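You operate a simulated robot arm through the tools that you are given. There is no shell and no other tool. Be economical: measure what you need, move in short steps, check, and stop when the job is done.

The job below is to be done with a simulated two-armed robot. You get a single attempt, and the scene is never put back.

## Task
Open the pasta door, fetch the window pad and set it on the pasta shelf, then shut the door. Open the tins door, fetch the watering can and set it on the tins shelf, then shut the door. Take the yellow planter and put it on the fridge worktop. Open the flasks door, take the press pot on the sink worktop and put it away on the flasks shelf, then shut the door. Open the oven door. Any order will do. Set down upright: window pad, watering can, yellow planter, press pot.

Only the result counts: the job must be done as asked and must still hold three seconds after the hand-in. Knocking over, shifting, dropping, spilling or breaking anything else fails it.

## Robot
Two 7-joint arms with two-finger parallel grippers on one trunk, on a base that drives. Base frame: it is fixed to the floor where the robot stands at the start and does not move with it; the origin is under the middle of the robot, x ahead of it, y to its left, z up. Units: m, rad, N and s.
The left shoulder is at the start at [0.06, 0.189, 0.953], the right one opposite. With the tool pointing down near the work surface each hand reaches from about 0.18 to 0.54 m from the robot's upright axis, wherever it stands, measured 20 degrees to its own side. Places, roughly: flasks door [0.5, 0.2, 0.4]; flasks shelf [0.7, 0.1, 0.4]; fridge worktop [-0.8, -1.9, 0.9]; oven door [0.8, 1.1, 1]; pasta door [0.3, -0.2, 0.5]; pasta shelf [0.6, -0.3, 0.5]; press pot (13x9x16 cm) [-1.4, 2.3, 1]; tins door [-0.5, -1.7, 0.4]; tins shelf [-0.6, -2, 0.4]; watering can (21x9x11 cm) [-2.1, 2.8, 1]; window pad (7x10x7 cm) [-1.9, 2.7, 0.9]; yellow planter (8x12x13 cm) [-2.3, 2.9, 1]. Payload 3.43 kg a hand.
The tool frame of a hand sits at the grasp point between the pads (the TCP): z along the fingers, y along the line on which they close. The tips reach 0.03 m beyond it. The gripper opens to 0.094 m. The fingers are 0.028 m wide and 0.01 m thick; the gripper's body (0.05 by 0.096 m) begins 0.055 m behind the TCP.
Orientation is told as [roll, pitch, yaw] about the base's x, y, z axes, in that order, counted from this pose: with the fingers straight down and closing along the base's y, the tool's x points along the base's -x, its y along +y and its z along -z.

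## Interface
- The arms move only by the tool move_arm. It takes "left_steps", "right_steps" or both (then of equal length, played together; a hand with none holds still); each is a list of rows, each a list of 3 entries, a list of its own where there are three numbers: the shift along the base's x, y, z in m, then the turn, a rotation vector about the base's x, y, z in rad, then the finger opening in m, from 0 to 0.094. In form: [[[tx, ty, tz], [rx, ry, rz], fingers], ...]. A call has 1 to 10 rows; each row is the pose to reach, as a shift and turn from the pose commanded when the call began. Rows are played at 5 a second. More than 0.05 m and 0.15 rad between two rows, or a gripper value outside its range, and nothing of the call is played. Where a pose cannot be reached the arm comes as near as it can. A force on the tool above 40 N (or 10 N above the force at the start of the call, whichever is more), or a blocked arm, ends the call early, and 0.2 s more pass. The fingers move at their own pace (about 0.153 m/s each) and stop on an object; they squeeze with about 32 N. The grip force told is the motor's: it shows also when the fingers shut on nothing. Time passes only in rows, and 0.2 s behind the last, so rows that repeat a pose let the fingers close. It gives the time, the measured TCP pose, the force on the tool (base axes), the opening and the grip force at its end, in the units of the frame above (readings bear some noise), with the torque about the TCP (base axes, N m) and any sound that the robot's microphone picked up, and new pictures: "pictures" is both (left out), scene, wrist or none (wrist: the cameras of the hands that moved).
- Cameras (640 x 400 px; columns grow to the right, rows downward): "scene" is now at [-0.006, -0.0077, 1.4842]; the picture's right is [-0.02, -1.00, 0.00], its down [-0.92, 0.02, -0.40] and it looks along [0.40, -0.01, -0.92] (base axes); focal length 254 px, centre (320, 200). "left" rides on the left gripper at [0.076, -0.014, -0.102] in its tool frame; the picture's right is [0.18, 0.98, 0.00], its down [-0.75, 0.14, -0.64] and it looks along [-0.63, 0.12, 0.77] (tool axes); focal length 243 px, centre (320, 200). "right" rides on the right gripper at [0.076, 0.014, -0.103] in its tool frame; the picture's right is [-0.18, 0.98, 0.00], its down [-0.75, -0.14, -0.64] and it looks along [-0.63, -0.12, 0.77] (tool axes); focal length 243 px, centre (320, 200). There is no depth. A picture from a camera that has moved, and an enlarged one, comes with that camera's place and axes in the base frame and with its lens. The place of the scene camera against the robot may be out by one fixed shift of up to 0.012 m in any direction.
- move_column(by): slides the trunk up (or, below 0, down) by that many m; the arms and the scene camera ride with it, the base frame stays. It gives what a move gives, with no picture.
- base_move(legs): drives the robot by 1 to 6 legs, each [ahead, left, turn to the left] in m, m and rad, along the robot's own axes; the way and the turn of a leg run together, so that a leg with both is an arc; at most 1.5 m and 3.142 rad a leg. The arms and the cameras ride along, it lands a little off, and it stops where it bumps. It gives what a move gives, and a new picture of the scene camera.
- aim_head(pan, tilt): turns the head with the scene camera to pan (to the left, within 1.501 rad either way) and tilt (down, from -0.506 to 1.204), counted from straight ahead of the robot. It gives what a move gives, and a new picture of the scene camera.
- zoom(camera, box): a new picture of the part [left, top, right, bottom] of that camera's present view, enlarged. The clock stands still meanwhile.
- finish_job(): hands the job in; it is judged then, once.

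Work in short steps. Places have to be worked out from the pictures, the camera data and where the tool is seen: move nearer, look again, correct. Check each grasp and each placing, and mend what went wrong. You have 217 turns and 260 pictures in all, those below and enlarged ones among them. Open the grippers and draw the arms clear of the work before you hand the job in, unless the task says otherwise; then end with one line.

The tools are called after "Call:" as a command line: name --argument value ..., lists and objects as JSON in quotes. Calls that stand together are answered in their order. move_arm: Moves the arms, as the interface text tells. Its arguments: {"type":"object","properties":{"left_steps":{"type":"array"},"right_steps":{"type":"array"},"pictures":{"type":"string","enum":["both","scene","wrist","none"]}},"required":[]} The other tools are called the same way: move_column (by) slides the trunk up or down; base_move (legs) drives the base; aim_head (pan, tilt) turns the head that bears the scene camera; zoom (camera, box) takes an enlarged picture of a part of a camera's view; finish_job () hands the job in.

At the start:

```text
t: 0.0
left_ee_pos: [0.4579, 0.2757, 0.9447]
left_ee_rot: [0.0, -0.001, 0.001]
left_wrist_force: [-0.3, -0.2, -0.6]
left_wrist_torque: [0.0, 0.01, -0.01]
left_grip_width: 0.0942
left_grip_force: 0.1
right_ee_pos: [0.3471, -0.0428, 0.9609]
right_ee_rot: [0.001, 0.0, 0.0]
right_wrist_force: [-0.2, -0.4, 0.8]
right_wrist_torque: [-0.02, 0.0, 0.0]
right_grip_width: 0.0942
right_grip_force: 0.0
trunk travel left (down, up): [-0.625, 0.365]
robot x, y, heading: [-0.0002, -0.0015, -0.003]
head pan, tilt: [-0.024, 1.161]
```

scene: 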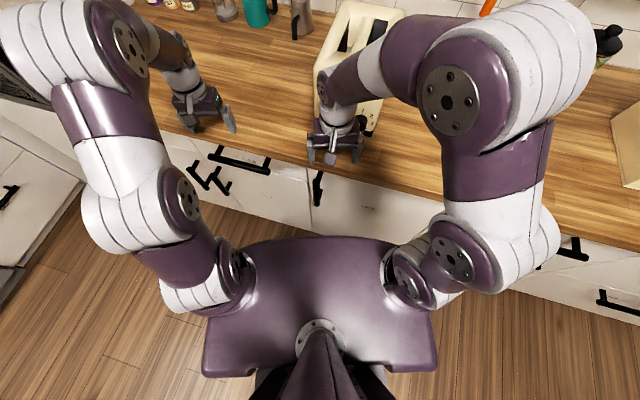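
right: 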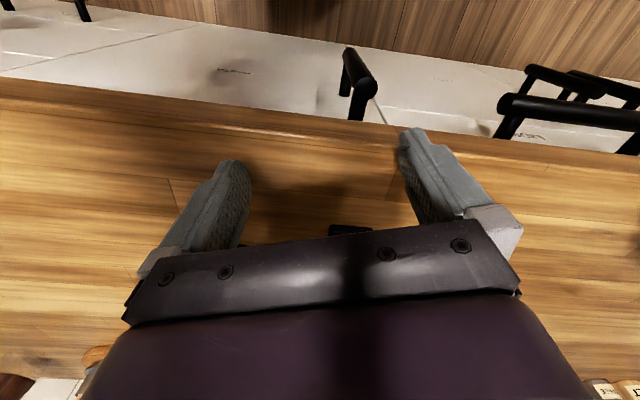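
left: 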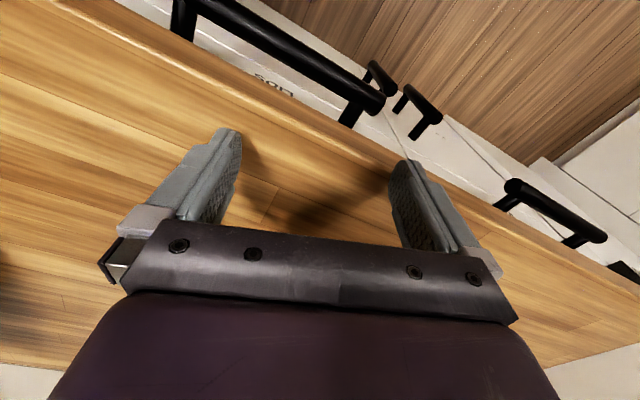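

I'll look around first, beginning with the head straight ahead and tilted moderately.

Call:
aim_head --pan 0.0 --tilt 0.6

Call:
aim_head --pan 1.4 --tilt 0.4

Call:
aim_head --pan -1.4 --tilt 0.4

```text
t: 1.0
left_ee_pos: [0.457, 0.2761, 0.9451]
left_ee_rot: [0.0, 0.001, 0.0]
left_wrist_force: [0.3, 0.3, 0.9]
left_wrist_torque: [0.02, -0.02, 0.01]
left_grip_width: 0.094
left_grip_force: 0.1
right_ee_pos: [0.3465, -0.0438, 0.9607]
right_ee_rot: [0.0, -0.001, 0.001]
right_wrist_force: [0.2, -0.2, 0.4]
right_wrist_torque: [0.01, -0.02, 0.02]
right_grip_width: 0.0941
right_grip_force: 0.1
trunk travel left (down, up): [-0.625, 0.365]
robot x, y, heading: [-0.0049, 0.0019, 0.004]
head pan, tilt: [0.0, 0.6]
camera scene: at [0.0235, -0.0063, 1.5264], right [0.0, -1.0, 0.0], down [-0.57, 0.0, -0.82], along [0.82, 0.0, -0.57], focal length 254 px, centre (320, 200)
```

scene: 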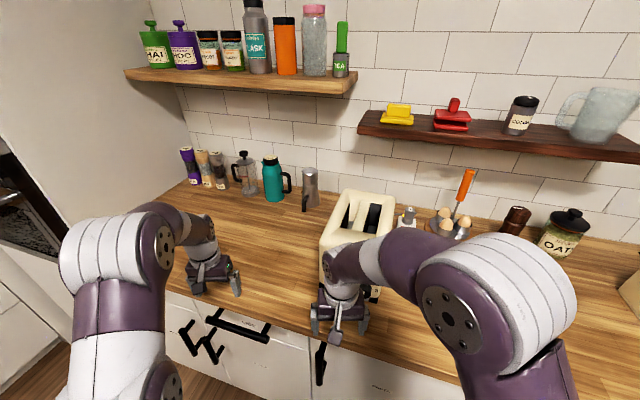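

```text
t: 2.5
left_ee_pos: [0.4565, 0.2766, 0.9458]
left_ee_rot: [0.0, 0.0, 0.0]
left_wrist_force: [0.2, 0.5, 0.4]
left_wrist_torque: [0.03, 0.02, -0.01]
left_grip_width: 0.0941
left_grip_force: 0.1
right_ee_pos: [0.3475, -0.0425, 0.9607]
right_ee_rot: [0.001, 0.0, 0.0]
right_wrist_force: [-1.0, -0.7, 0.0]
right_wrist_torque: [0.01, -0.02, -0.01]
right_grip_width: 0.0939
right_grip_force: 0.1
trunk travel left (down, up): [-0.625, 0.365]
robot x, y, heading: [0.0009, 0.001, 0.002]
head pan, tilt: [1.4, 0.4]
camera scene: at [-0.049, 0.0849, 1.5447], right [0.99, -0.17, 0.0], down [-0.07, -0.38, -0.92], along [0.16, 0.91, -0.39], focal length 254 px, centre (320, 200)
```

scene: 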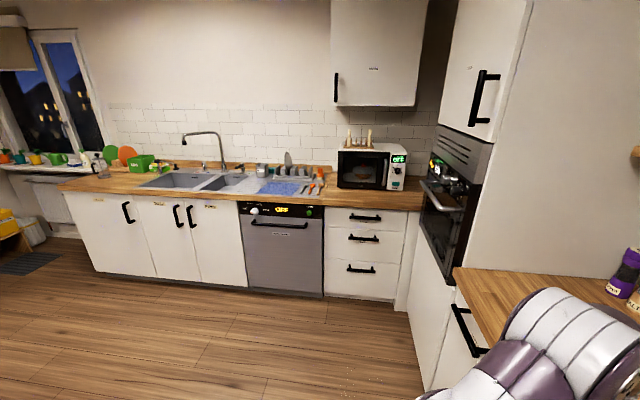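

```text
t: 5.0
left_ee_pos: [0.4576, 0.2744, 0.946]
left_ee_rot: [-0.001, 0.001, -0.001]
left_wrist_force: [0.0, -0.1, -1.1]
left_wrist_torque: [0.02, 0.0, 0.01]
left_grip_width: 0.0939
left_grip_force: 0.0
right_ee_pos: [0.3457, -0.0431, 0.96]
right_ee_rot: [0.0, 0.0, 0.0]
right_wrist_force: [-0.7, -0.4, -0.2]
right_wrist_torque: [-0.07, 0.02, -0.01]
right_grip_width: 0.0938
right_grip_force: 0.0
trunk travel left (down, up): [-0.625, 0.365]
robot x, y, heading: [-0.0017, 0.0018, 0.002]
head pan, tilt: [-1.4, 0.4]
camera scene: at [-0.0491, -0.0976, 1.5447], right [-0.99, -0.17, 0.0], down [-0.07, 0.38, -0.92], along [0.16, -0.91, -0.39], focal length 254 px, centre (320, 200)
```

scene: 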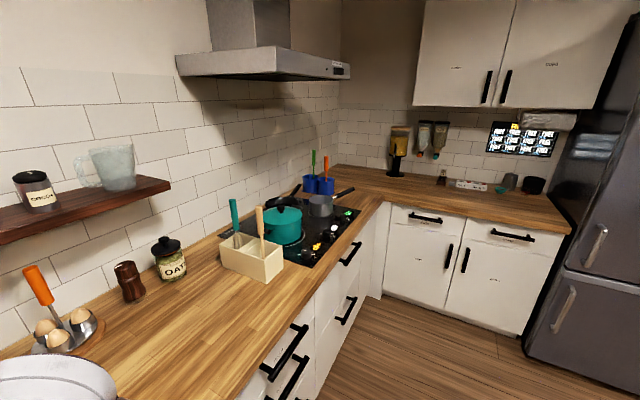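

Most things are visible. I back off from the counter to inspect the near lower doors.

Call:
base_move --legs '[[-0.7, 0, 0]]'

Call:
aim_head --pan 0.0 --tilt 0.7

```text
t: 8.8
left_ee_pos: [-0.2414, 0.2746, 0.9454]
left_ee_rot: [0.0, 0.0, -0.016]
left_wrist_force: [0.1, -0.5, -1.2]
left_wrist_torque: [0.02, 0.01, 0.0]
left_grip_width: 0.0938
left_grip_force: 0.0
right_ee_pos: [-0.3555, -0.0414, 0.9604]
right_ee_rot: [0.0, 0.0, -0.015]
right_wrist_force: [-0.2, -0.4, 0.3]
right_wrist_torque: [0.02, 0.01, 0.0]
right_grip_width: 0.0941
right_grip_force: 0.0
trunk travel left (down, up): [-0.625, 0.365]
robot x, y, heading: [-0.7012, 0.0061, -0.018]
head pan, tilt: [-1.4, 0.4]
camera scene: at [-0.7529, -0.0916, 1.5447], right [-0.99, -0.16, 0.0], down [-0.06, 0.38, -0.92], along [0.14, -0.91, -0.39], focal length 254 px, centre (320, 200)
```

scene: 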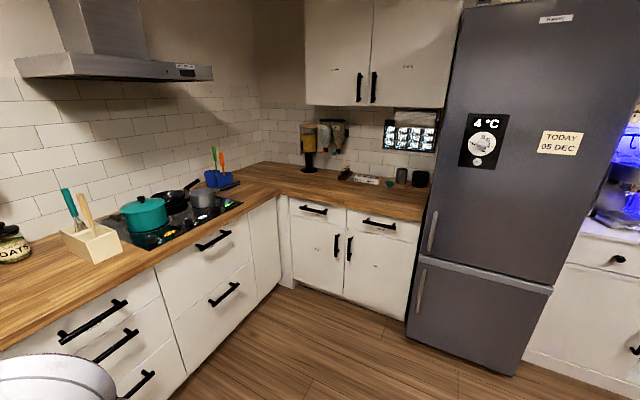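

```text
t: 10.3
left_ee_pos: [-0.2428, 0.2739, 0.9442]
left_ee_rot: [0.001, 0.0, -0.017]
left_wrist_force: [-0.6, -1.1, 0.6]
left_wrist_torque: [-0.01, 0.01, -0.04]
left_grip_width: 0.0937
left_grip_force: 0.0
right_ee_pos: [-0.3561, -0.0427, 0.9605]
right_ee_rot: [-0.001, 0.0, -0.014]
right_wrist_force: [0.4, -0.4, -0.4]
right_wrist_torque: [0.02, -0.02, -0.03]
right_grip_width: 0.0939
right_grip_force: 0.0
trunk travel left (down, up): [-0.625, 0.365]
robot x, y, heading: [-0.7003, 0.0058, -0.016]
head pan, tilt: [0.0, 0.7]
camera scene: at [-0.682, -0.0015, 1.5179], right [-0.02, -1.0, 0.0], down [-0.64, 0.01, -0.77], along [0.76, -0.01, -0.64], focal length 254 px, centre (320, 200)
```

scene: 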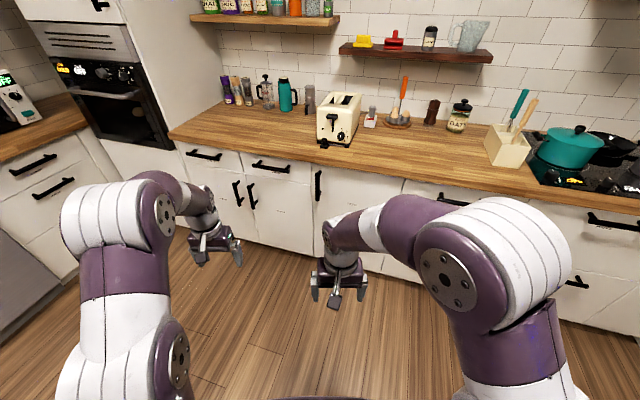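

Call:
zoom --camera "scene" --box '[160, 120, 440, 295]'

```text
2.29 times, centred on (300, 208) of scene
camera zoom: at [-0.682, -0.0015, 1.5179], right [-0.02, -1.0, 0.0], down [-0.64, 0.01, -0.77], along [0.76, -0.01, -0.64], focal length 581 px, centre (366, 183)
```

zoom: 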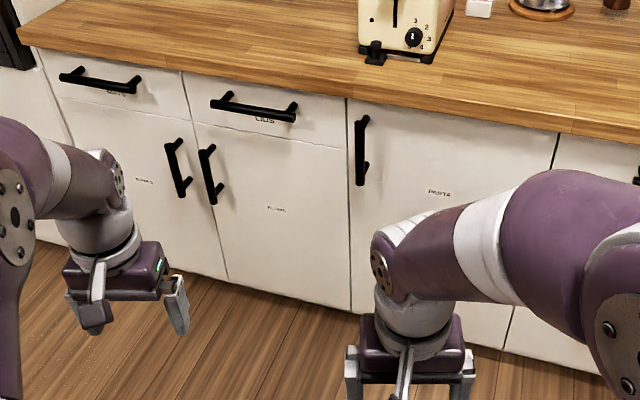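

Flasks and pasta doors both have left-side vertical handles (hinges right). Pasta handle ≈ (0.28, 0.0, z 0.70–0.875). I lower the trunk and turn the right hand to point forward.

Call:
move_column --by -0.17

Call:
move_arm --right_steps '[[[0.02, -0.01, 0], [0, -0.15, 0], 0.094], [[0.04, -0.02, 0], [0, -0.3, 0], 0.094], [[0.06, -0.03, 0], [0, -0.45, 0], 0.094], [[0.08, -0.04, 0], [0, -0.6, 0], 0.094], [[0.1, -0.05, 0], [0, -0.75, 0], 0.094], [[0.12, -0.06, 0], [0, -0.9, 0], 0.094], [[0.14, -0.07, 0], [0, -1.05, 0], 0.094], [[0.16, -0.08, 0], [0, -1.2, 0], 0.094], [[0.18, -0.08, 0], [0, -1.35, 0], 0.094], [[0.2, -0.08, 0], [0, -1.5, 0], 0.094]]'

```text
t: 12.3
left_ee_pos: [-0.2408, 0.2747, 0.7757]
left_ee_rot: [0.001, 0.001, -0.016]
left_wrist_force: [0.7, -0.5, -0.4]
left_wrist_torque: [0.01, 0.02, 0.01]
left_grip_width: 0.0942
left_grip_force: 0.1
right_ee_pos: [-0.3564, -0.0421, 0.7896]
right_ee_rot: [-0.001, 0.0, -0.016]
right_wrist_force: [0.1, 0.0, -0.1]
right_wrist_torque: [0.0, 0.0, 0.0]
right_grip_width: 0.0941
right_grip_force: 0.0
trunk travel left (down, up): [-0.455, 0.535]
robot x, y, heading: [-0.7018, 0.0051, -0.018]
head pan, tilt: [0.0, 0.7]
```

```text
t: 14.5
left_ee_pos: [-0.2402, 0.2745, 0.7753]
left_ee_rot: [0.0, 0.001, -0.016]
left_wrist_force: [0.1, -0.2, 0.6]
left_wrist_torque: [-0.06, -0.01, 0.01]
left_grip_width: 0.0938
left_grip_force: 0.0
right_ee_pos: [-0.1502, -0.1188, 0.7973]
right_ee_rot: [0.19, -1.493, -0.195]
right_wrist_force: [0.2, 0.2, 0.1]
right_wrist_torque: [-0.03, 0.03, 0.03]
right_grip_width: 0.0938
right_grip_force: 0.1
right hand out of reach, approached as far as the arm can: row 10
trunk travel left (down, up): [-0.455, 0.535]
robot x, y, heading: [-0.7017, 0.0028, -0.013]
head pan, tilt: [0.0, 0.7]
camera scene: at [-0.6808, -0.0011, 1.3478], right [-0.02, -1.0, 0.0], down [-0.64, 0.01, -0.76], along [0.76, -0.01, -0.64], focal length 254 px, centre (320, 200)
camera right: at [-0.259, -0.1026, 0.7294], right [0.02, 0.98, 0.2], down [-0.58, -0.15, 0.8], along [0.81, -0.13, 0.57], focal length 243 px, centre (320, 200)
```

scene: 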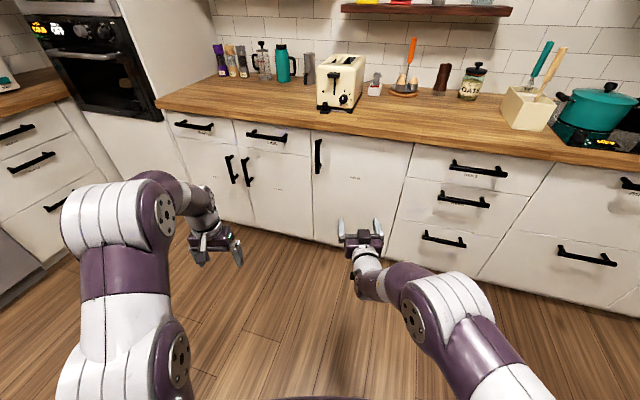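
right: 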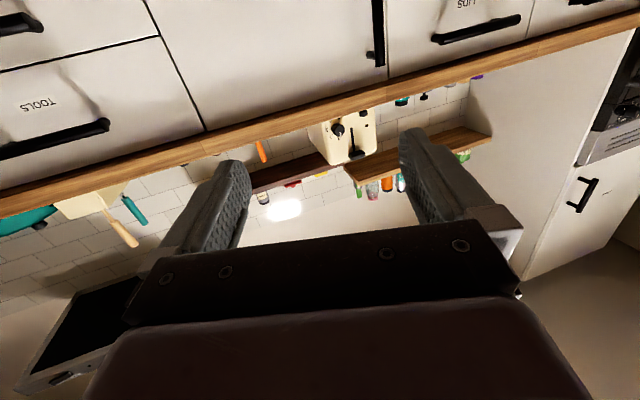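

The hand points forward now. I drive ahead 0.3 and shift the hand left to line up with the pasta handle.

Call:
base_move --legs '[[0.3, 0, 0.015]]'

Call:
move_arm --right_steps '[[[0.0, 0.04, 0], [0, 0, 0], 0.094], [[0.0, 0.08, 0], [0, 0, 0], 0.094], [[0.0, 0.115, 0], [0, 0, 0], 0.094]]'

```text
t: 16.5
left_ee_pos: [0.0493, 0.2805, 0.7753]
left_ee_rot: [-0.001, 0.003, 0.003]
left_wrist_force: [-0.3, 0.7, -0.5]
left_wrist_torque: [-0.01, 0.0, 0.06]
left_grip_width: 0.0939
left_grip_force: 0.1
right_ee_pos: [0.1465, -0.1109, 0.7966]
right_ee_rot: [0.19, -1.491, -0.176]
right_wrist_force: [0.3, -0.9, -0.6]
right_wrist_torque: [0.01, 0.03, 0.01]
right_grip_width: 0.0941
right_grip_force: 0.1
trunk travel left (down, up): [-0.455, 0.535]
robot x, y, heading: [-0.407, -0.0017, 0.004]
head pan, tilt: [0.0, 0.7]
camera scene: at [-0.386, -0.0028, 1.3478], right [0.0, -1.0, 0.0], down [-0.64, 0.0, -0.76], along [0.76, 0.0, -0.64], focal length 254 px, centre (320, 200)
```

scene: 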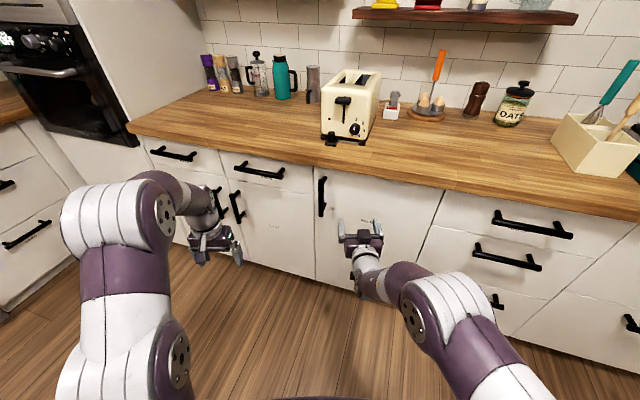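

```text
t: 17.3
left_ee_pos: [0.0486, 0.2805, 0.7752]
left_ee_rot: [0.001, 0.0, 0.004]
left_wrist_force: [-0.2, 0.4, 0.1]
left_wrist_torque: [-0.02, -0.03, -0.03]
left_grip_width: 0.094
left_grip_force: 0.0
right_ee_pos: [0.1451, 0.0063, 0.7965]
right_ee_rot: [0.186, -1.492, -0.172]
right_wrist_force: [0.7, 0.0, -0.2]
right_wrist_torque: [0.04, -0.02, 0.0]
right_grip_width: 0.094
right_grip_force: 0.0
trunk travel left (down, up): [-0.455, 0.535]
robot x, y, heading: [-0.4053, 0.0028, 0.006]
head pan, tilt: [0.0, 0.7]
camera scene: at [-0.3868, -0.0022, 1.3478], right [0.0, -1.0, 0.0], down [-0.64, 0.0, -0.76], along [0.76, 0.0, -0.64], focal length 254 px, centre (320, 200)
camera right: at [0.0367, 0.0193, 0.7286], right [0.0, 0.98, 0.2], down [-0.58, -0.16, 0.8], along [0.81, -0.12, 0.57], focal length 243 px, centre (320, 200)
```

scene: 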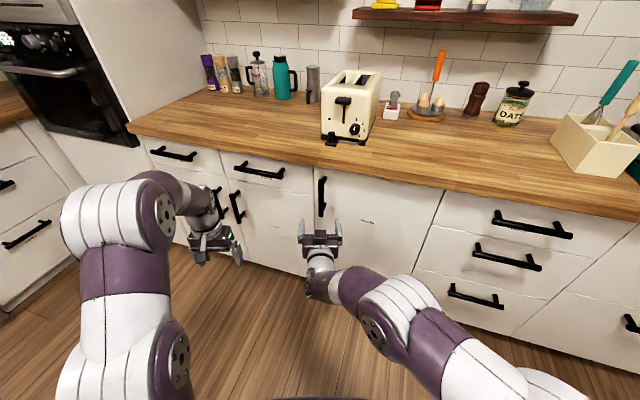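
right: 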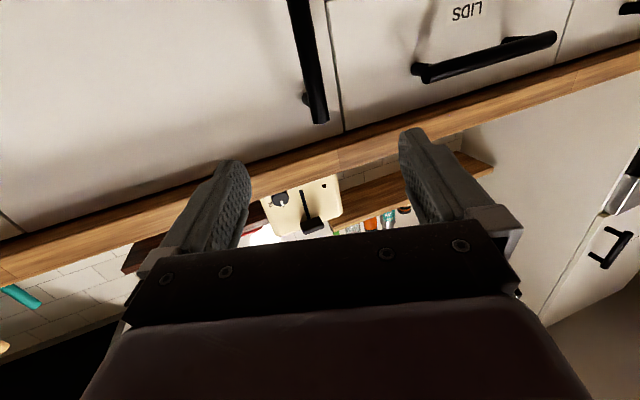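

Combining wrist and scene views, the handle is at about x 0.35, y 0, z 0.65–0.83. I drive ahead 0.1 and lower the hand to mid-handle.

Call:
base_move --legs '[[0.1, 0, 0]]'

Call:
move_arm --right_steps '[[[0.0, -0.004, -0.025], [0, 0, 0], 0.094], [[0.01, -0.008, -0.045], [0, 0, 0], 0.094]]'

Call:
zoom --camera "scene" --box '[220, 150, 420, 275]'

```text
t: 18.4
left_ee_pos: [0.1478, 0.2819, 0.7756]
left_ee_rot: [-0.001, 0.001, 0.002]
left_wrist_force: [0.7, 0.5, 0.1]
left_wrist_torque: [0.01, 0.02, 0.03]
left_grip_width: 0.0941
left_grip_force: 0.1
right_ee_pos: [0.245, 0.0065, 0.7949]
right_ee_rot: [0.189, -1.494, -0.173]
right_wrist_force: [0.5, 0.2, -0.5]
right_wrist_torque: [-0.04, -0.01, -0.02]
right_grip_width: 0.094
right_grip_force: 0.0
trunk travel left (down, up): [-0.455, 0.535]
robot x, y, heading: [-0.3075, 0.0072, 0.005]
head pan, tilt: [0.0, 0.7]
camera scene: at [-0.2862, -0.0024, 1.3478], right [0.0, -1.0, 0.0], down [-0.65, 0.0, -0.76], along [0.76, 0.0, -0.65], focal length 254 px, centre (320, 200)
```

scene: 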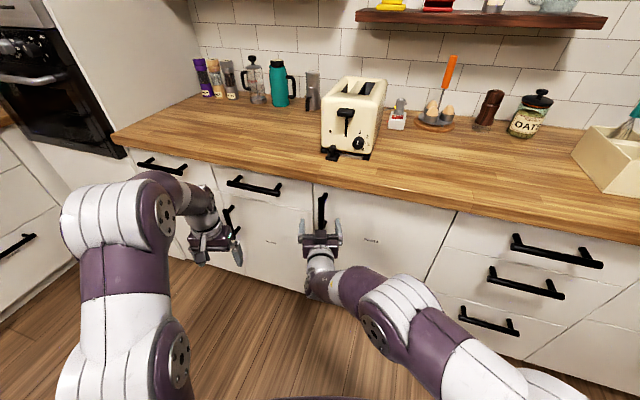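

```text
t: 19.0
left_ee_pos: [0.1474, 0.2808, 0.7757]
left_ee_rot: [0.0, 0.0, 0.002]
left_wrist_force: [0.4, 1.0, 1.1]
left_wrist_torque: [-0.01, -0.02, 0.02]
left_grip_width: 0.0939
left_grip_force: 0.0
right_ee_pos: [0.2619, 0.0002, 0.7563]
right_ee_rot: [0.183, -1.489, -0.169]
right_wrist_force: [0.5, -0.6, -0.2]
right_wrist_torque: [0.0, -0.03, 0.0]
right_grip_width: 0.094
right_grip_force: 0.0
right hand out of reach, approached as far as the arm can: row 1, 2
trunk travel left (down, up): [-0.455, 0.535]
robot x, y, heading: [-0.3113, 0.0022, 0.003]
head pan, tilt: [0.0, 0.7]
camera scene: at [-0.2878, -0.0025, 1.3479], right [0.0, -1.0, 0.0], down [-0.64, 0.0, -0.76], along [0.76, 0.0, -0.64], focal length 254 px, centre (320, 200)
camera right: at [0.1534, 0.0133, 0.6891], right [0.0, 0.98, 0.2], down [-0.58, -0.16, 0.8], along [0.82, -0.12, 0.57], focal length 243 px, centre (320, 200)
```

scene: 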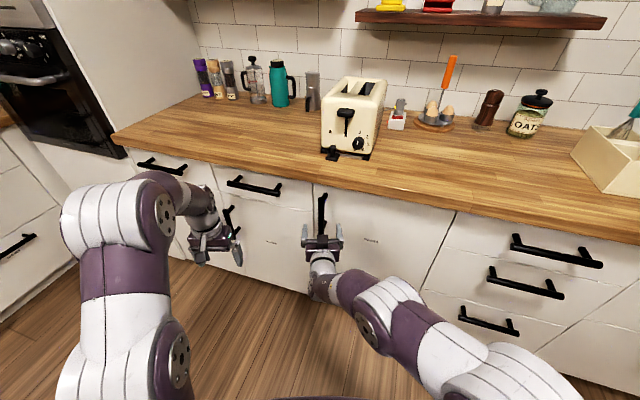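
right: 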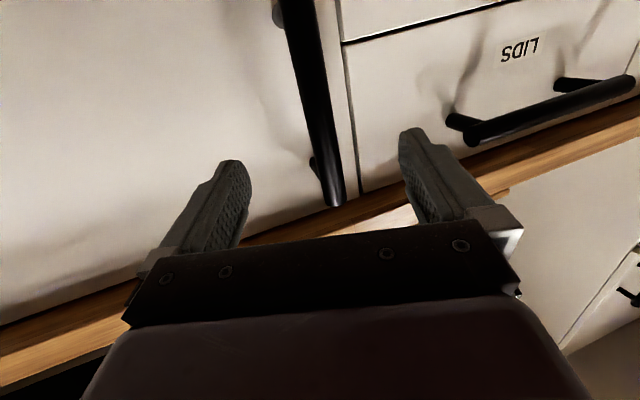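

```text
3.20 times, centred on (320, 212) of scene
camera zoom: at [-0.2878, -0.0025, 1.3479], right [0.0, -1.0, 0.0], down [-0.64, 0.0, -0.76], along [0.76, 0.0, -0.64], focal length 814 px, centre (320, 160)
```

zoom: 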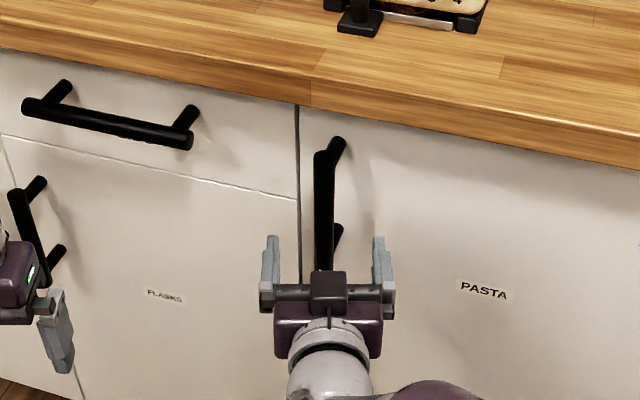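

The counter is yawed about −0.33 rad relative to my base frame (its edge recedes to the left). I back off, turn to face it squarely, and sidestep so the hand is in line with the handle.

Call:
base_move --legs '[[-0.1, 0, 0], [0, 0, -0.336], [0, 0.2, 0]]'

Call:
zoom --camera "right" --box '[0, 0, 640, 400]'

```text
t: 22.4
left_ee_pos: [0.1784, 0.299, 0.7757]
left_ee_rot: [-0.003, -0.002, -0.338]
left_wrist_force: [0.5, -0.1, -0.8]
left_wrist_torque: [-0.01, -0.01, 0.0]
left_grip_width: 0.0939
left_grip_force: 0.0
right_ee_pos: [0.1923, -0.0048, 0.7569]
right_ee_rot: [0.169, -1.489, -0.499]
right_wrist_force: [-0.1, 0.4, -1.0]
right_wrist_torque: [-0.01, 0.02, -0.01]
right_grip_width: 0.0941
right_grip_force: 0.1
trunk travel left (down, up): [-0.455, 0.535]
robot x, y, heading: [-0.3433, 0.1926, -0.337]
head pan, tilt: [0.0, 0.7]
camera scene: at [-0.3244, 0.1763, 1.3479], right [-0.33, -0.94, 0.0], down [-0.61, 0.21, -0.76], along [0.72, -0.25, -0.64], focal length 254 px, centre (320, 200)
```

scene: 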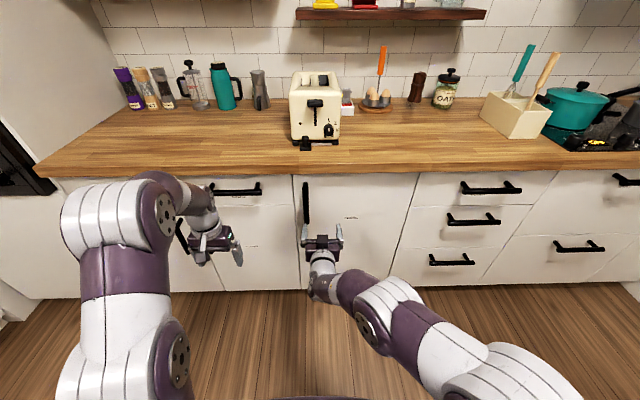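

```text
1.00 times, centred on (320, 200) of right
camera zoom: at [0.0944, 0.0445, 0.6892], right [0.33, 0.92, 0.2], down [-0.6, 0.04, 0.8], along [0.73, -0.38, 0.57], focal length 243 px, centre (320, 200)
```

zoom: 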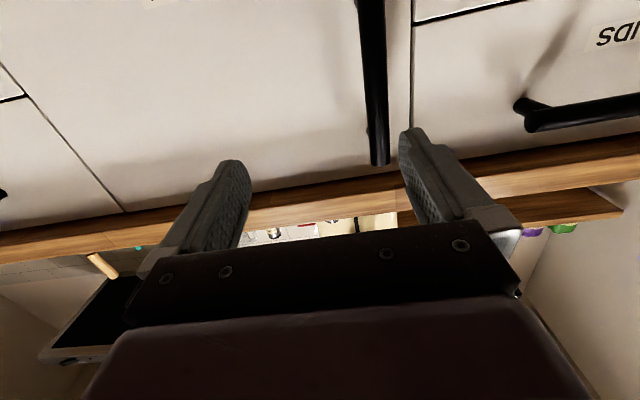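

Square now. Handle is ~0.053 to the left and ~0.149 ahead of the TCP. I correct with the base: left 0.05, slight turn, then look.

Call:
base_move --legs '[[0, 0.045, 0.02], [0.07, 0, 0]]'

Call:
zoom --camera "right" --box '[0, 0, 640, 400]'

```text
t: 23.9
left_ee_pos: [0.2582, 0.3286, 0.7751]
left_ee_rot: [0.0, 0.002, -0.319]
left_wrist_force: [0.1, -0.3, 0.5]
left_wrist_torque: [0.02, 0.04, 0.01]
left_grip_width: 0.094
left_grip_force: 0.1
right_ee_pos: [0.2774, 0.0274, 0.7559]
right_ee_rot: [0.183, -1.487, -0.488]
right_wrist_force: [0.8, -0.2, -0.5]
right_wrist_torque: [0.02, -0.01, -0.01]
right_grip_width: 0.0941
right_grip_force: 0.0
trunk travel left (down, up): [-0.455, 0.535]
robot x, y, heading: [-0.2642, 0.2068, -0.321]
head pan, tilt: [0.0, 0.7]
camera scene: at [-0.2427, 0.1959, 1.3478], right [-0.31, -0.95, 0.0], down [-0.61, 0.2, -0.76], along [0.73, -0.24, -0.65], focal length 254 px, centre (320, 200)
```

scene: 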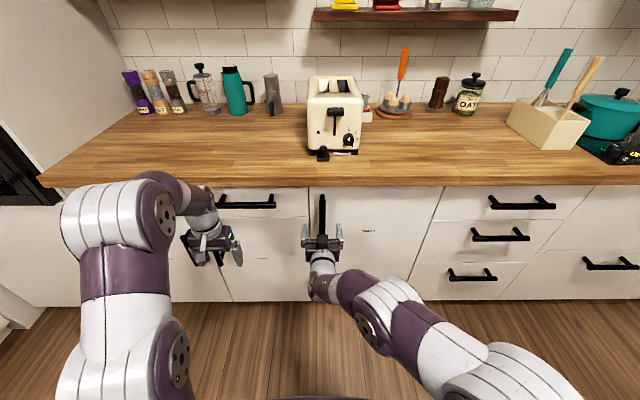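

```text
1.00 times, centred on (320, 200) of right
camera zoom: at [0.1782, 0.0732, 0.6886], right [0.31, 0.93, 0.2], down [-0.6, 0.03, 0.8], along [0.74, -0.37, 0.56], focal length 243 px, centre (320, 200)
```

zoom: 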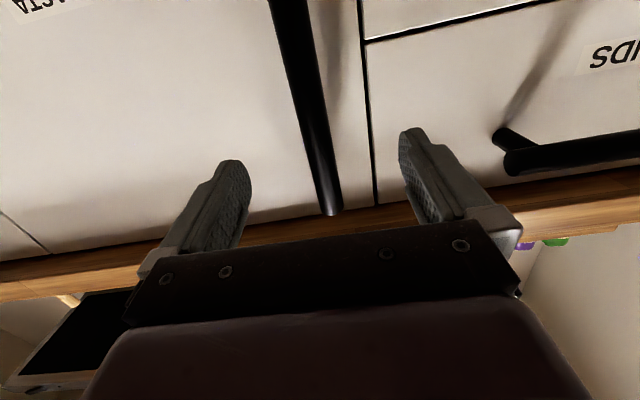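

The handle is between the fingers. I advance ~0.068 and close.

Call:
move_arm --right_steps '[[[0.032, -0.011, -0.01], [0, 0, 0], 0.094], [[0.064, -0.022, -0.015], [0, 0, 0], 0.094], [[0.064, -0.022, -0.015], [0, 0, 0], 0.0], [[0.064, -0.022, -0.015], [0, 0, 0], 0.0], [[0.064, -0.022, -0.015], [0, 0, 0], 0.0]]'

```text
t: 25.1
left_ee_pos: [0.2575, 0.3286, 0.7745]
left_ee_rot: [0.0, 0.0, -0.319]
left_wrist_force: [0.9, -0.5, -1.2]
left_wrist_torque: [-0.02, 0.02, 0.01]
left_grip_width: 0.0941
left_grip_force: 0.1
right_ee_pos: [0.342, 0.0024, 0.741]
right_ee_rot: [0.178, -1.488, -0.485]
right_wrist_force: [-0.4, -5.8, 2.3]
right_wrist_torque: [-0.88, 0.6, -0.04]
right_grip_width: 0.0264
right_grip_force: 44.7
trunk travel left (down, up): [-0.455, 0.535]
robot x, y, heading: [-0.2616, 0.2096, -0.318]
head pan, tilt: [0.0, 0.7]
camera scene: at [-0.2444, 0.1959, 1.3479], right [-0.31, -0.95, 0.0], down [-0.61, 0.2, -0.76], along [0.73, -0.24, -0.64], focal length 254 px, centre (320, 200)
camera right: at [0.242, 0.0497, 0.674], right [0.31, 0.93, 0.2], down [-0.6, 0.03, 0.8], along [0.74, -0.37, 0.57], focal length 243 px, centre (320, 200)
```

scene: 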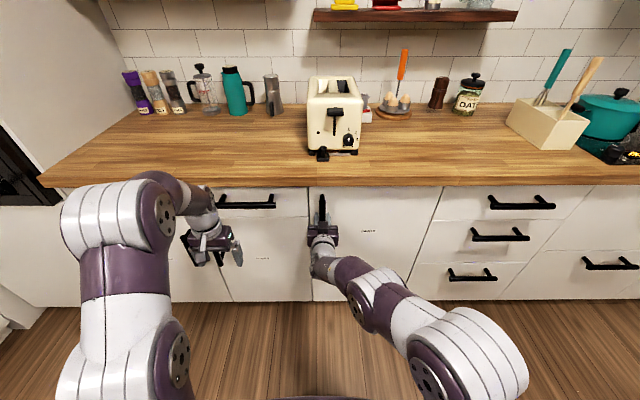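
right: 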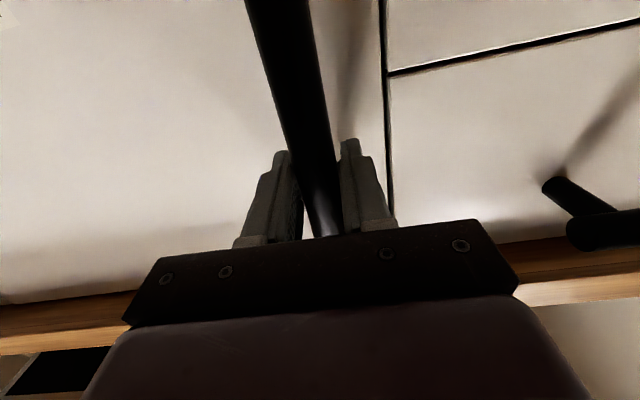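

Gripped (2.6 cm). I pull along the arc about the hinge (~0.36 m right of the handle), first about 0.39 rad.

Call:
move_arm --right_steps '[[[-0.0467, 0.0059, 0], [0, 0, 0.13], 0.0], [[-0.0939, 0.0056, 0], [0, 0, 0.26], 0.0], [[-0.1406, -0.0006, 0], [0, 0, 0.39], 0.0]]' --pictures "scene"

```text
t: 25.7
left_ee_pos: [0.2567, 0.3284, 0.7754]
left_ee_rot: [0.0, 0.002, -0.322]
left_wrist_force: [-0.2, -0.5, -0.7]
left_wrist_torque: [0.0, 0.04, 0.02]
left_grip_width: 0.0939
left_grip_force: 0.1
right_ee_pos: [0.2793, 0.0081, 0.7416]
right_ee_rot: [0.204, -1.485, -0.366]
right_wrist_force: [-0.4, -10.5, 3.5]
right_wrist_torque: [-0.42, 0.85, -0.32]
right_grip_width: 0.0263
right_grip_force: 44.6
right hand out of reach, approached as far as the arm can: row 2
trunk travel left (down, up): [-0.455, 0.535]
robot x, y, heading: [-0.2606, 0.2123, -0.322]
head pan, tilt: [0.0, 0.7]
stopped in row 2 (right hand): the force on the tool passed its limit (the readings are from after the stop); the commanded pose is now the measured one
camera scene: at [-0.2437, 0.1969, 1.3478], right [-0.32, -0.95, 0.0], down [-0.61, 0.2, -0.76], along [0.73, -0.24, -0.64], focal length 254 px, centre (320, 200)
```

scene: 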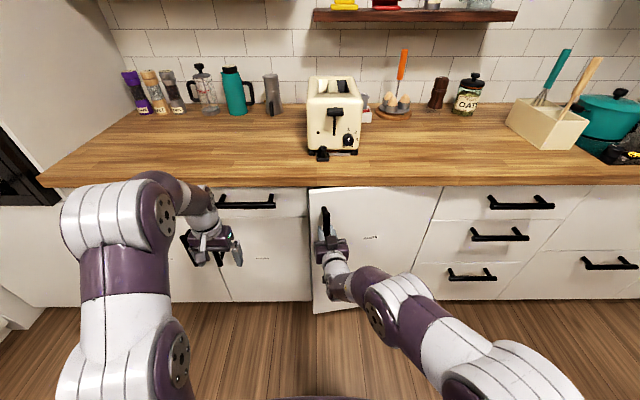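

The door moved ~6 cm; the wrist turn hits a limit. I go on pulling along the arc without turning the hand (bar can pivot in the pads).

Call:
move_arm --right_steps '[[[-0.024, -0.001, 0], [0, 0, 0], 0.0], [[-0.047, -0.002, 0], [0, 0, 0], 0.0], [[-0.07, -0.005, 0], [0, 0, 0], 0.0], [[-0.094, -0.01, 0], [0, 0, 0], 0.0], [[-0.117, -0.016, 0], [0, 0, 0], 0.0], [[-0.1385, -0.0245, 0], [0, 0, 0], 0.0]]' --pictures "scene"

```text
t: 26.5
left_ee_pos: [0.2571, 0.3299, 0.776]
left_ee_rot: [0.002, 0.0, -0.317]
left_wrist_force: [1.5, 0.5, -0.4]
left_wrist_torque: [0.0, 0.01, 0.01]
left_grip_width: 0.094
left_grip_force: 0.0
right_ee_pos: [0.248, 0.0108, 0.7616]
right_ee_rot: [0.027, -1.458, -0.172]
right_wrist_force: [-0.7, 7.4, -9.4]
right_wrist_torque: [-1.45, 0.26, -0.22]
right_grip_width: 0.0215
right_grip_force: 44.7
right hand out of reach, approached as far as the arm can: row 1, 2, 3, 4
trunk travel left (down, up): [-0.455, 0.535]
robot x, y, heading: [-0.2628, 0.2111, -0.316]
head pan, tilt: [0.0, 0.7]
stopped in row 4 (right hand): the force on the tool passed its limit (the readings are from after the stop); the commanded pose is now the measured one
camera scene: at [-0.245, 0.1966, 1.3483], right [-0.31, -0.95, 0.0], down [-0.61, 0.2, -0.77], along [0.73, -0.24, -0.64], focal length 254 px, centre (320, 200)
```

scene: 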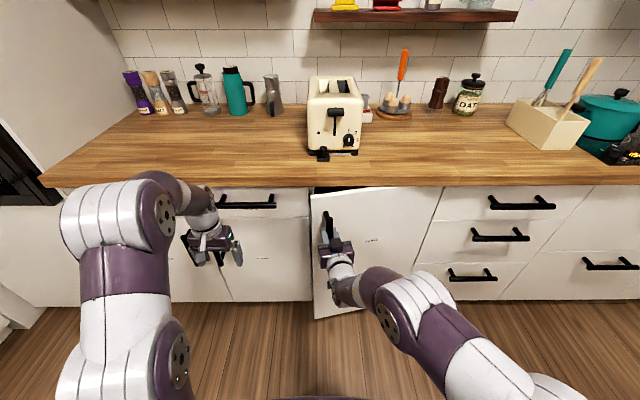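

The arm is near its limits, so I'll swing the door by driving the base on an arc about the hinge with the hand held rigid.

Call:
base_move --legs '[[-0.093, -0.171, 0.25]]'

```text
t: 28.1
left_ee_pos: [0.0885, 0.3057, 0.7752]
left_ee_rot: [0.002, -0.003, -0.065]
left_wrist_force: [-0.4, 0.0, -0.2]
left_wrist_torque: [-0.01, -0.03, 0.01]
left_grip_width: 0.0936
left_grip_force: 0.0
right_ee_pos: [0.1581, -0.0045, 0.7615]
right_ee_rot: [-0.002, -1.46, 0.113]
right_wrist_force: [-0.3, 1.0, 1.9]
right_wrist_torque: [-1.01, 0.38, -0.14]
right_grip_width: 0.0213
right_grip_force: 44.5
trunk travel left (down, up): [-0.455, 0.535]
robot x, y, heading: [-0.3877, 0.0591, -0.067]
head pan, tilt: [0.0, 0.7]
stopped in leg 1: the force on the tool passed its limit (the readings are from after the stop); the commanded pose is now the measured one
camera scene: at [-0.3664, 0.0525, 1.348], right [-0.07, -1.0, 0.0], down [-0.64, 0.04, -0.77], along [0.76, -0.05, -0.64], focal length 254 px, centre (320, 200)
```

scene: 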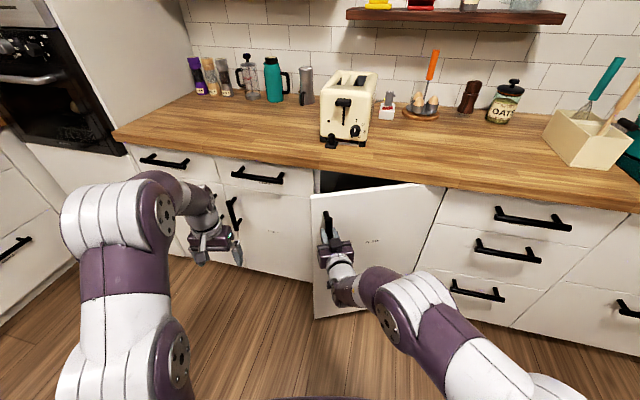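

Works well. Refined hinge estimate (radius 0.394); I continue the arc.

Call:
base_move --legs '[[-0.119, -0.204, 0.3], [-0.119, -0.204, 0.3]]'

```text
t: 30.8
left_ee_pos: [-0.1905, 0.1595, 0.7762]
left_ee_rot: [0.0, -0.001, 0.378]
left_wrist_force: [-0.5, -0.9, 0.2]
left_wrist_torque: [-0.01, -0.02, 0.01]
left_grip_width: 0.094
left_grip_force: 0.1
right_ee_pos: [0.005, -0.088, 0.7617]
right_ee_rot: [-0.001, -1.46, 0.569]
right_wrist_force: [-2.4, 2.3, -5.5]
right_wrist_torque: [-1.16, 0.09, -0.19]
right_grip_width: 0.0213
right_grip_force: 45.3
trunk travel left (down, up): [-0.455, 0.535]
robot x, y, heading: [-0.5121, -0.2648, 0.382]
head pan, tilt: [0.0, 0.7]
stopped in leg 2: the force on the tool passed its limit (the readings are from after the stop); the commanded pose is now the measured one
camera scene: at [-0.4961, -0.2632, 1.3478], right [0.37, -0.93, 0.0], down [-0.6, -0.24, -0.77], along [0.71, 0.28, -0.64], focal length 254 px, centre (320, 200)
```

scene: 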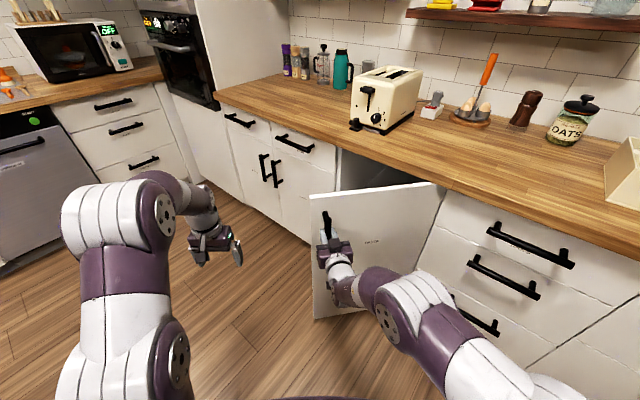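

Tracking well (door ~0.92 rad). Continue.

Call:
base_move --legs '[[-0.12, -0.2025, 0.3], [-0.12, -0.2025, 0.3]]'

```text
t: 32.7
left_ee_pos: [-0.3326, 0.0001, 0.7754]
left_ee_rot: [0.0, -0.002, 0.675]
left_wrist_force: [-0.3, 0.1, 0.0]
left_wrist_torque: [-0.01, 0.05, 0.0]
left_grip_width: 0.0941
left_grip_force: 0.1
right_ee_pos: [-0.0742, -0.1766, 0.7619]
right_ee_rot: [0.001, -1.46, 0.869]
right_wrist_force: [-1.4, 0.5, 0.3]
right_wrist_torque: [-0.57, -0.63, -0.02]
right_grip_width: 0.0212
right_grip_force: 45.2
trunk travel left (down, up): [-0.455, 0.535]
robot x, y, heading: [-0.5168, -0.5027, 0.674]
head pan, tilt: [0.0, 0.7]
stopped in leg 1: the force on the tool passed its limit (the readings are from after the stop); the commanded pose is now the measured one
camera scene: at [-0.5008, -0.4912, 1.3479], right [0.63, -0.78, 0.0], down [-0.5, -0.4, -0.76], along [0.6, 0.48, -0.64], focal length 254 px, centre (320, 200)
```

scene: 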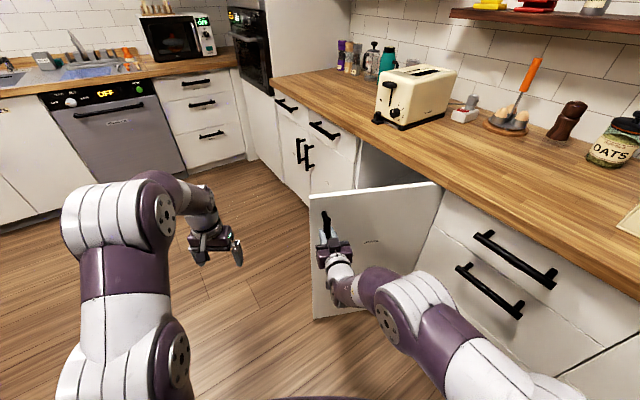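

Door ~70°. One more leg.

Call:
base_move --legs '[[-0.12, -0.2025, 0.3]]'

```text
t: 34.4
left_ee_pos: [-0.4204, -0.1931, 0.7755]
left_ee_rot: [0.002, -0.003, 0.973]
left_wrist_force: [-0.4, 0.1, 0.3]
left_wrist_torque: [-0.03, 0.01, 0.03]
left_grip_width: 0.0939
left_grip_force: 0.0
right_ee_pos: [-0.1232, -0.2865, 0.7624]
right_ee_rot: [-0.001, -1.462, 1.168]
right_wrist_force: [0.4, 0.4, -3.0]
right_wrist_torque: [-0.39, -0.93, 0.2]
right_grip_width: 0.0215
right_grip_force: 44.9
trunk travel left (down, up): [-0.455, 0.535]
robot x, y, heading: [-0.4513, -0.7261, 0.974]
head pan, tilt: [0.0, 0.7]
camera scene: at [-0.4411, -0.7116, 1.3478], right [0.83, -0.56, 0.0], down [-0.36, -0.53, -0.77], along [0.43, 0.63, -0.64], focal length 254 px, centre (320, 200)
```

scene: 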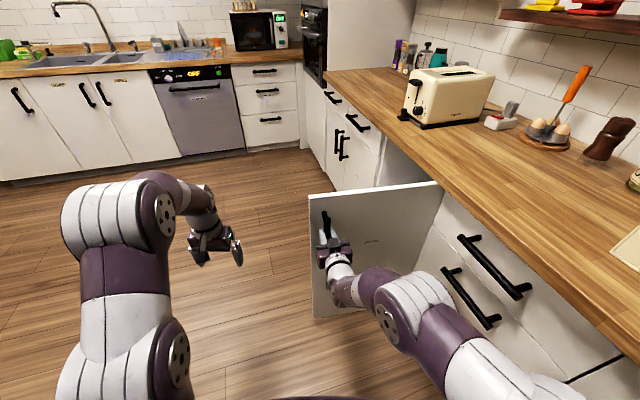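

Door ~87°. A last 0.2 rad for clearance, then release.

Call:
base_move --legs '[[-0.08, -0.135, 0.2]]'

Call:
move_arm --right_steps '[[[0, 0, 0], [0, 0, 0], 0.094], [[0, 0, 0], [0, 0, 0], 0.094], [[0, 0, 0], [0, 0, 0], 0.094]]' --pictures "wrist"

```text
t: 35.8
left_ee_pos: [-0.4466, -0.3325, 0.7756]
left_ee_rot: [0.0, -0.002, 1.168]
left_wrist_force: [0.9, 0.1, 0.8]
left_wrist_torque: [-0.02, -0.03, 0.0]
left_grip_width: 0.0941
left_grip_force: 0.0
right_ee_pos: [-0.1364, -0.367, 0.7622]
right_ee_rot: [-0.034, -1.459, 1.402]
right_wrist_force: [-28.5, 3.8, -6.2]
right_wrist_torque: [0.49, 1.18, 0.62]
right_grip_width: 0.0218
right_grip_force: 45.0
trunk travel left (down, up): [-0.455, 0.535]
robot x, y, heading: [-0.3644, -0.8609, 1.171]
head pan, tilt: [0.0, 0.7]
camera scene: at [-0.3672, -0.8446, 1.3478], right [0.92, -0.39, 0.0], down [-0.25, -0.59, -0.77], along [0.3, 0.7, -0.64], focal length 254 px, centre (320, 200)
```

scene: 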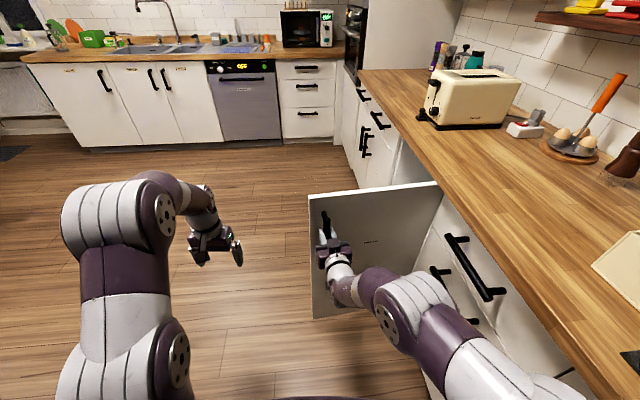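

```text
t: 36.6
left_ee_pos: [-0.4434, -0.3326, 0.7754]
left_ee_rot: [0.001, -0.001, 1.17]
left_wrist_force: [0.9, -0.7, -0.3]
left_wrist_torque: [-0.02, 0.0, 0.02]
left_grip_width: 0.0941
left_grip_force: 0.1
right_ee_pos: [-0.1355, -0.3676, 0.7625]
right_ee_rot: [-0.015, -1.459, 1.383]
right_wrist_force: [0.1, 0.8, -0.5]
right_wrist_torque: [-0.01, 0.02, 0.04]
right_grip_width: 0.0943
right_grip_force: 0.2
trunk travel left (down, up): [-0.455, 0.535]
robot x, y, heading: [-0.3706, -0.8613, 1.176]
head pan, tilt: [0.0, 0.7]
camera right: at [-0.1717, -0.4724, 0.6975], right [-0.96, 0.22, 0.18], down [0.03, -0.57, 0.82], along [0.28, 0.79, 0.54], focal length 243 px, centre (320, 200)
```

right: 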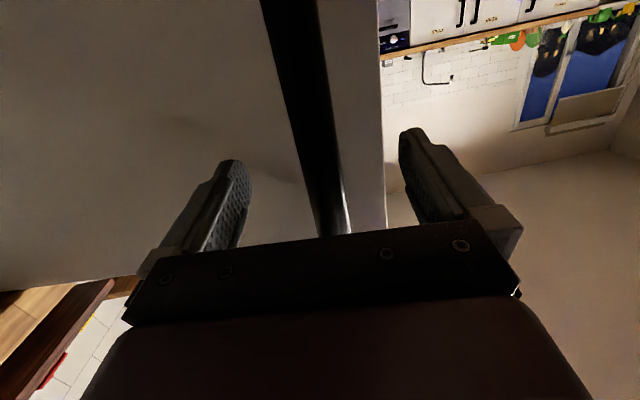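

Released. I reverse clear and drive toward the sink/window side, staying well short of the counter, then look.

Call:
base_move --legs '[[-0.15, 0, 0.0], [0, 0, 0.085], [0, 1.3, 0], [0, 1.2, 0], [0.9, 0, 0], [0.8, 0, 0]]'

Call:
move_column --by 0.3

Call:
aim_head --pan 0.3 --tilt 0.5

```text
t: 48.4
left_ee_pos: [-2.5223, 0.2425, 0.7767]
left_ee_rot: [0.001, 0.002, 1.204]
left_wrist_force: [-2.5, -1.8, -1.1]
left_wrist_torque: [0.12, -0.16, 0.02]
left_grip_width: 0.0938
left_grip_force: 0.1
right_ee_pos: [-2.2059, 0.2172, 0.7605]
right_ee_rot: [0.037, -1.456, 1.347]
right_wrist_force: [16.4, -10.8, 5.1]
right_wrist_torque: [-0.07, 0.07, 0.41]
right_grip_width: 0.0831
right_grip_force: 0.1
trunk travel left (down, up): [-0.455, 0.535]
robot x, y, heading: [-2.4296, -0.28, 1.2]
head pan, tilt: [0.0, 0.7]
stopped in leg 4: the force on the tool passed its limit (the readings are from after the stop); the commanded pose is now the measured one
camera scene: at [-2.4251, -0.266, 1.3479], right [0.93, -0.36, 0.0], down [-0.23, -0.6, -0.77], along [0.27, 0.71, -0.64], focal length 254 px, centre (320, 200)
```

scene: 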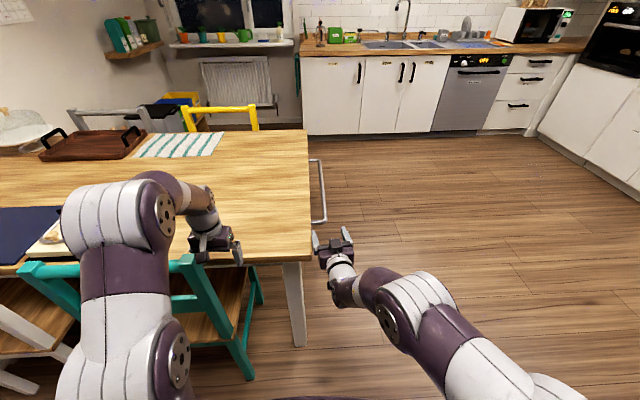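

```text
t: 51.4
left_ee_pos: [-2.5249, 0.2447, 1.0756]
left_ee_rot: [-0.001, 0.001, 1.204]
left_wrist_force: [-0.1, -0.6, 1.3]
left_wrist_torque: [0.05, 0.0, 0.04]
left_grip_width: 0.0939
left_grip_force: 0.0
right_ee_pos: [-2.2088, 0.2204, 1.06]
right_ee_rot: [0.011, -1.455, 1.374]
right_wrist_force: [-0.5, 0.2, -0.2]
right_wrist_torque: [0.01, -0.01, -0.03]
right_grip_width: 0.094
right_grip_force: 0.0
trunk travel left (down, up): [-0.755, 0.235]
robot x, y, heading: [-2.4298, -0.2796, 1.207]
head pan, tilt: [0.0, 0.7]
```

```text
t: 52.2
left_ee_pos: [-2.5242, 0.245, 1.076]
left_ee_rot: [-0.002, 0.003, 1.205]
left_wrist_force: [-0.6, -0.4, 0.1]
left_wrist_torque: [0.03, 0.0, -0.03]
left_grip_width: 0.094
left_grip_force: 0.1
right_ee_pos: [-2.2084, 0.2202, 1.0587]
right_ee_rot: [0.012, -1.456, 1.377]
right_wrist_force: [0.2, -0.2, -0.1]
right_wrist_torque: [0.0, 0.01, -0.02]
right_grip_width: 0.0942
right_grip_force: 0.0
trunk travel left (down, up): [-0.755, 0.235]
robot x, y, heading: [-2.4329, -0.2792, 1.2]
head pan, tilt: [0.3, 0.499]
camera scene: at [-2.4517, -0.2521, 1.6655], right [1.0, -0.07, 0.0], down [-0.03, -0.48, -0.88], along [0.06, 0.88, -0.48], focal length 254 px, centre (320, 200)
```

scene: 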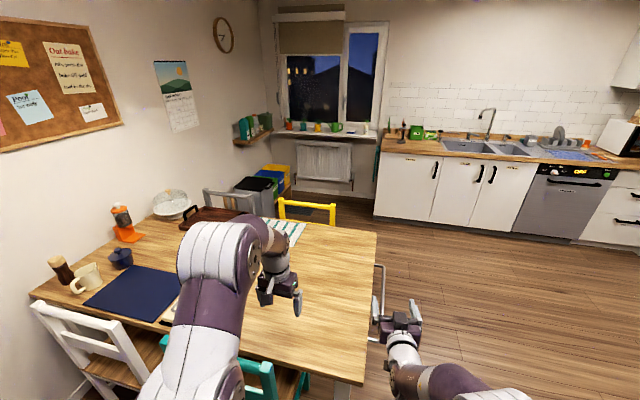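

I touched the dining table edge lightly; hands are now raised above. Zoom on the window area.

Call:
zoom --camera "scene" --box '[260, 90, 480, 228]'

Call:
base_move --legs '[[-0.05, -0.25, 0.0], [0, -0.25, 0.05]]'

```text
2.90 times, centred on (370, 159) of scene
camera zoom: at [-2.4517, -0.2521, 1.6655], right [1.0, -0.07, 0.0], down [-0.03, -0.48, -0.88], along [0.06, 0.88, -0.48], focal length 737 px, centre (175, 319)
```

zoom: 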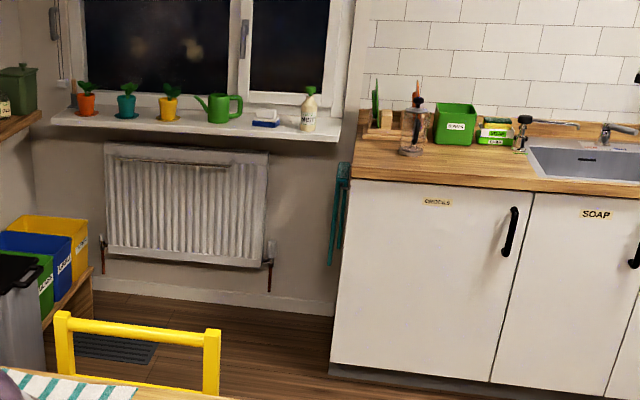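

```text
t: 55.4
left_ee_pos: [-2.102, 0.02, 1.0756]
left_ee_rot: [-0.001, 0.001, 1.247]
left_wrist_force: [-0.1, -0.3, -0.7]
left_wrist_torque: [-0.02, -0.03, -0.02]
left_grip_width: 0.0941
left_grip_force: 0.1
right_ee_pos: [-1.7855, 0.0092, 1.0603]
right_ee_rot: [0.01, -1.456, 1.42]
right_wrist_force: [-0.1, 0.3, -0.3]
right_wrist_torque: [-0.02, 0.0, -0.01]
right_grip_width: 0.0943
right_grip_force: 0.0
trunk travel left (down, up): [-0.755, 0.235]
robot x, y, heading: [-1.9894, -0.4991, 1.247]
head pan, tilt: [0.3, 0.499]
camera scene: at [-2.0075, -0.4723, 1.6656], right [1.0, -0.02, 0.0], down [-0.01, -0.48, -0.88], along [0.02, 0.88, -0.48], focal length 254 px, centre (320, 200)
```

scene: 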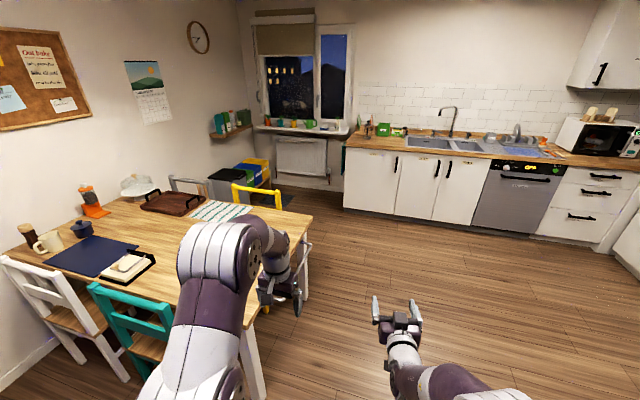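

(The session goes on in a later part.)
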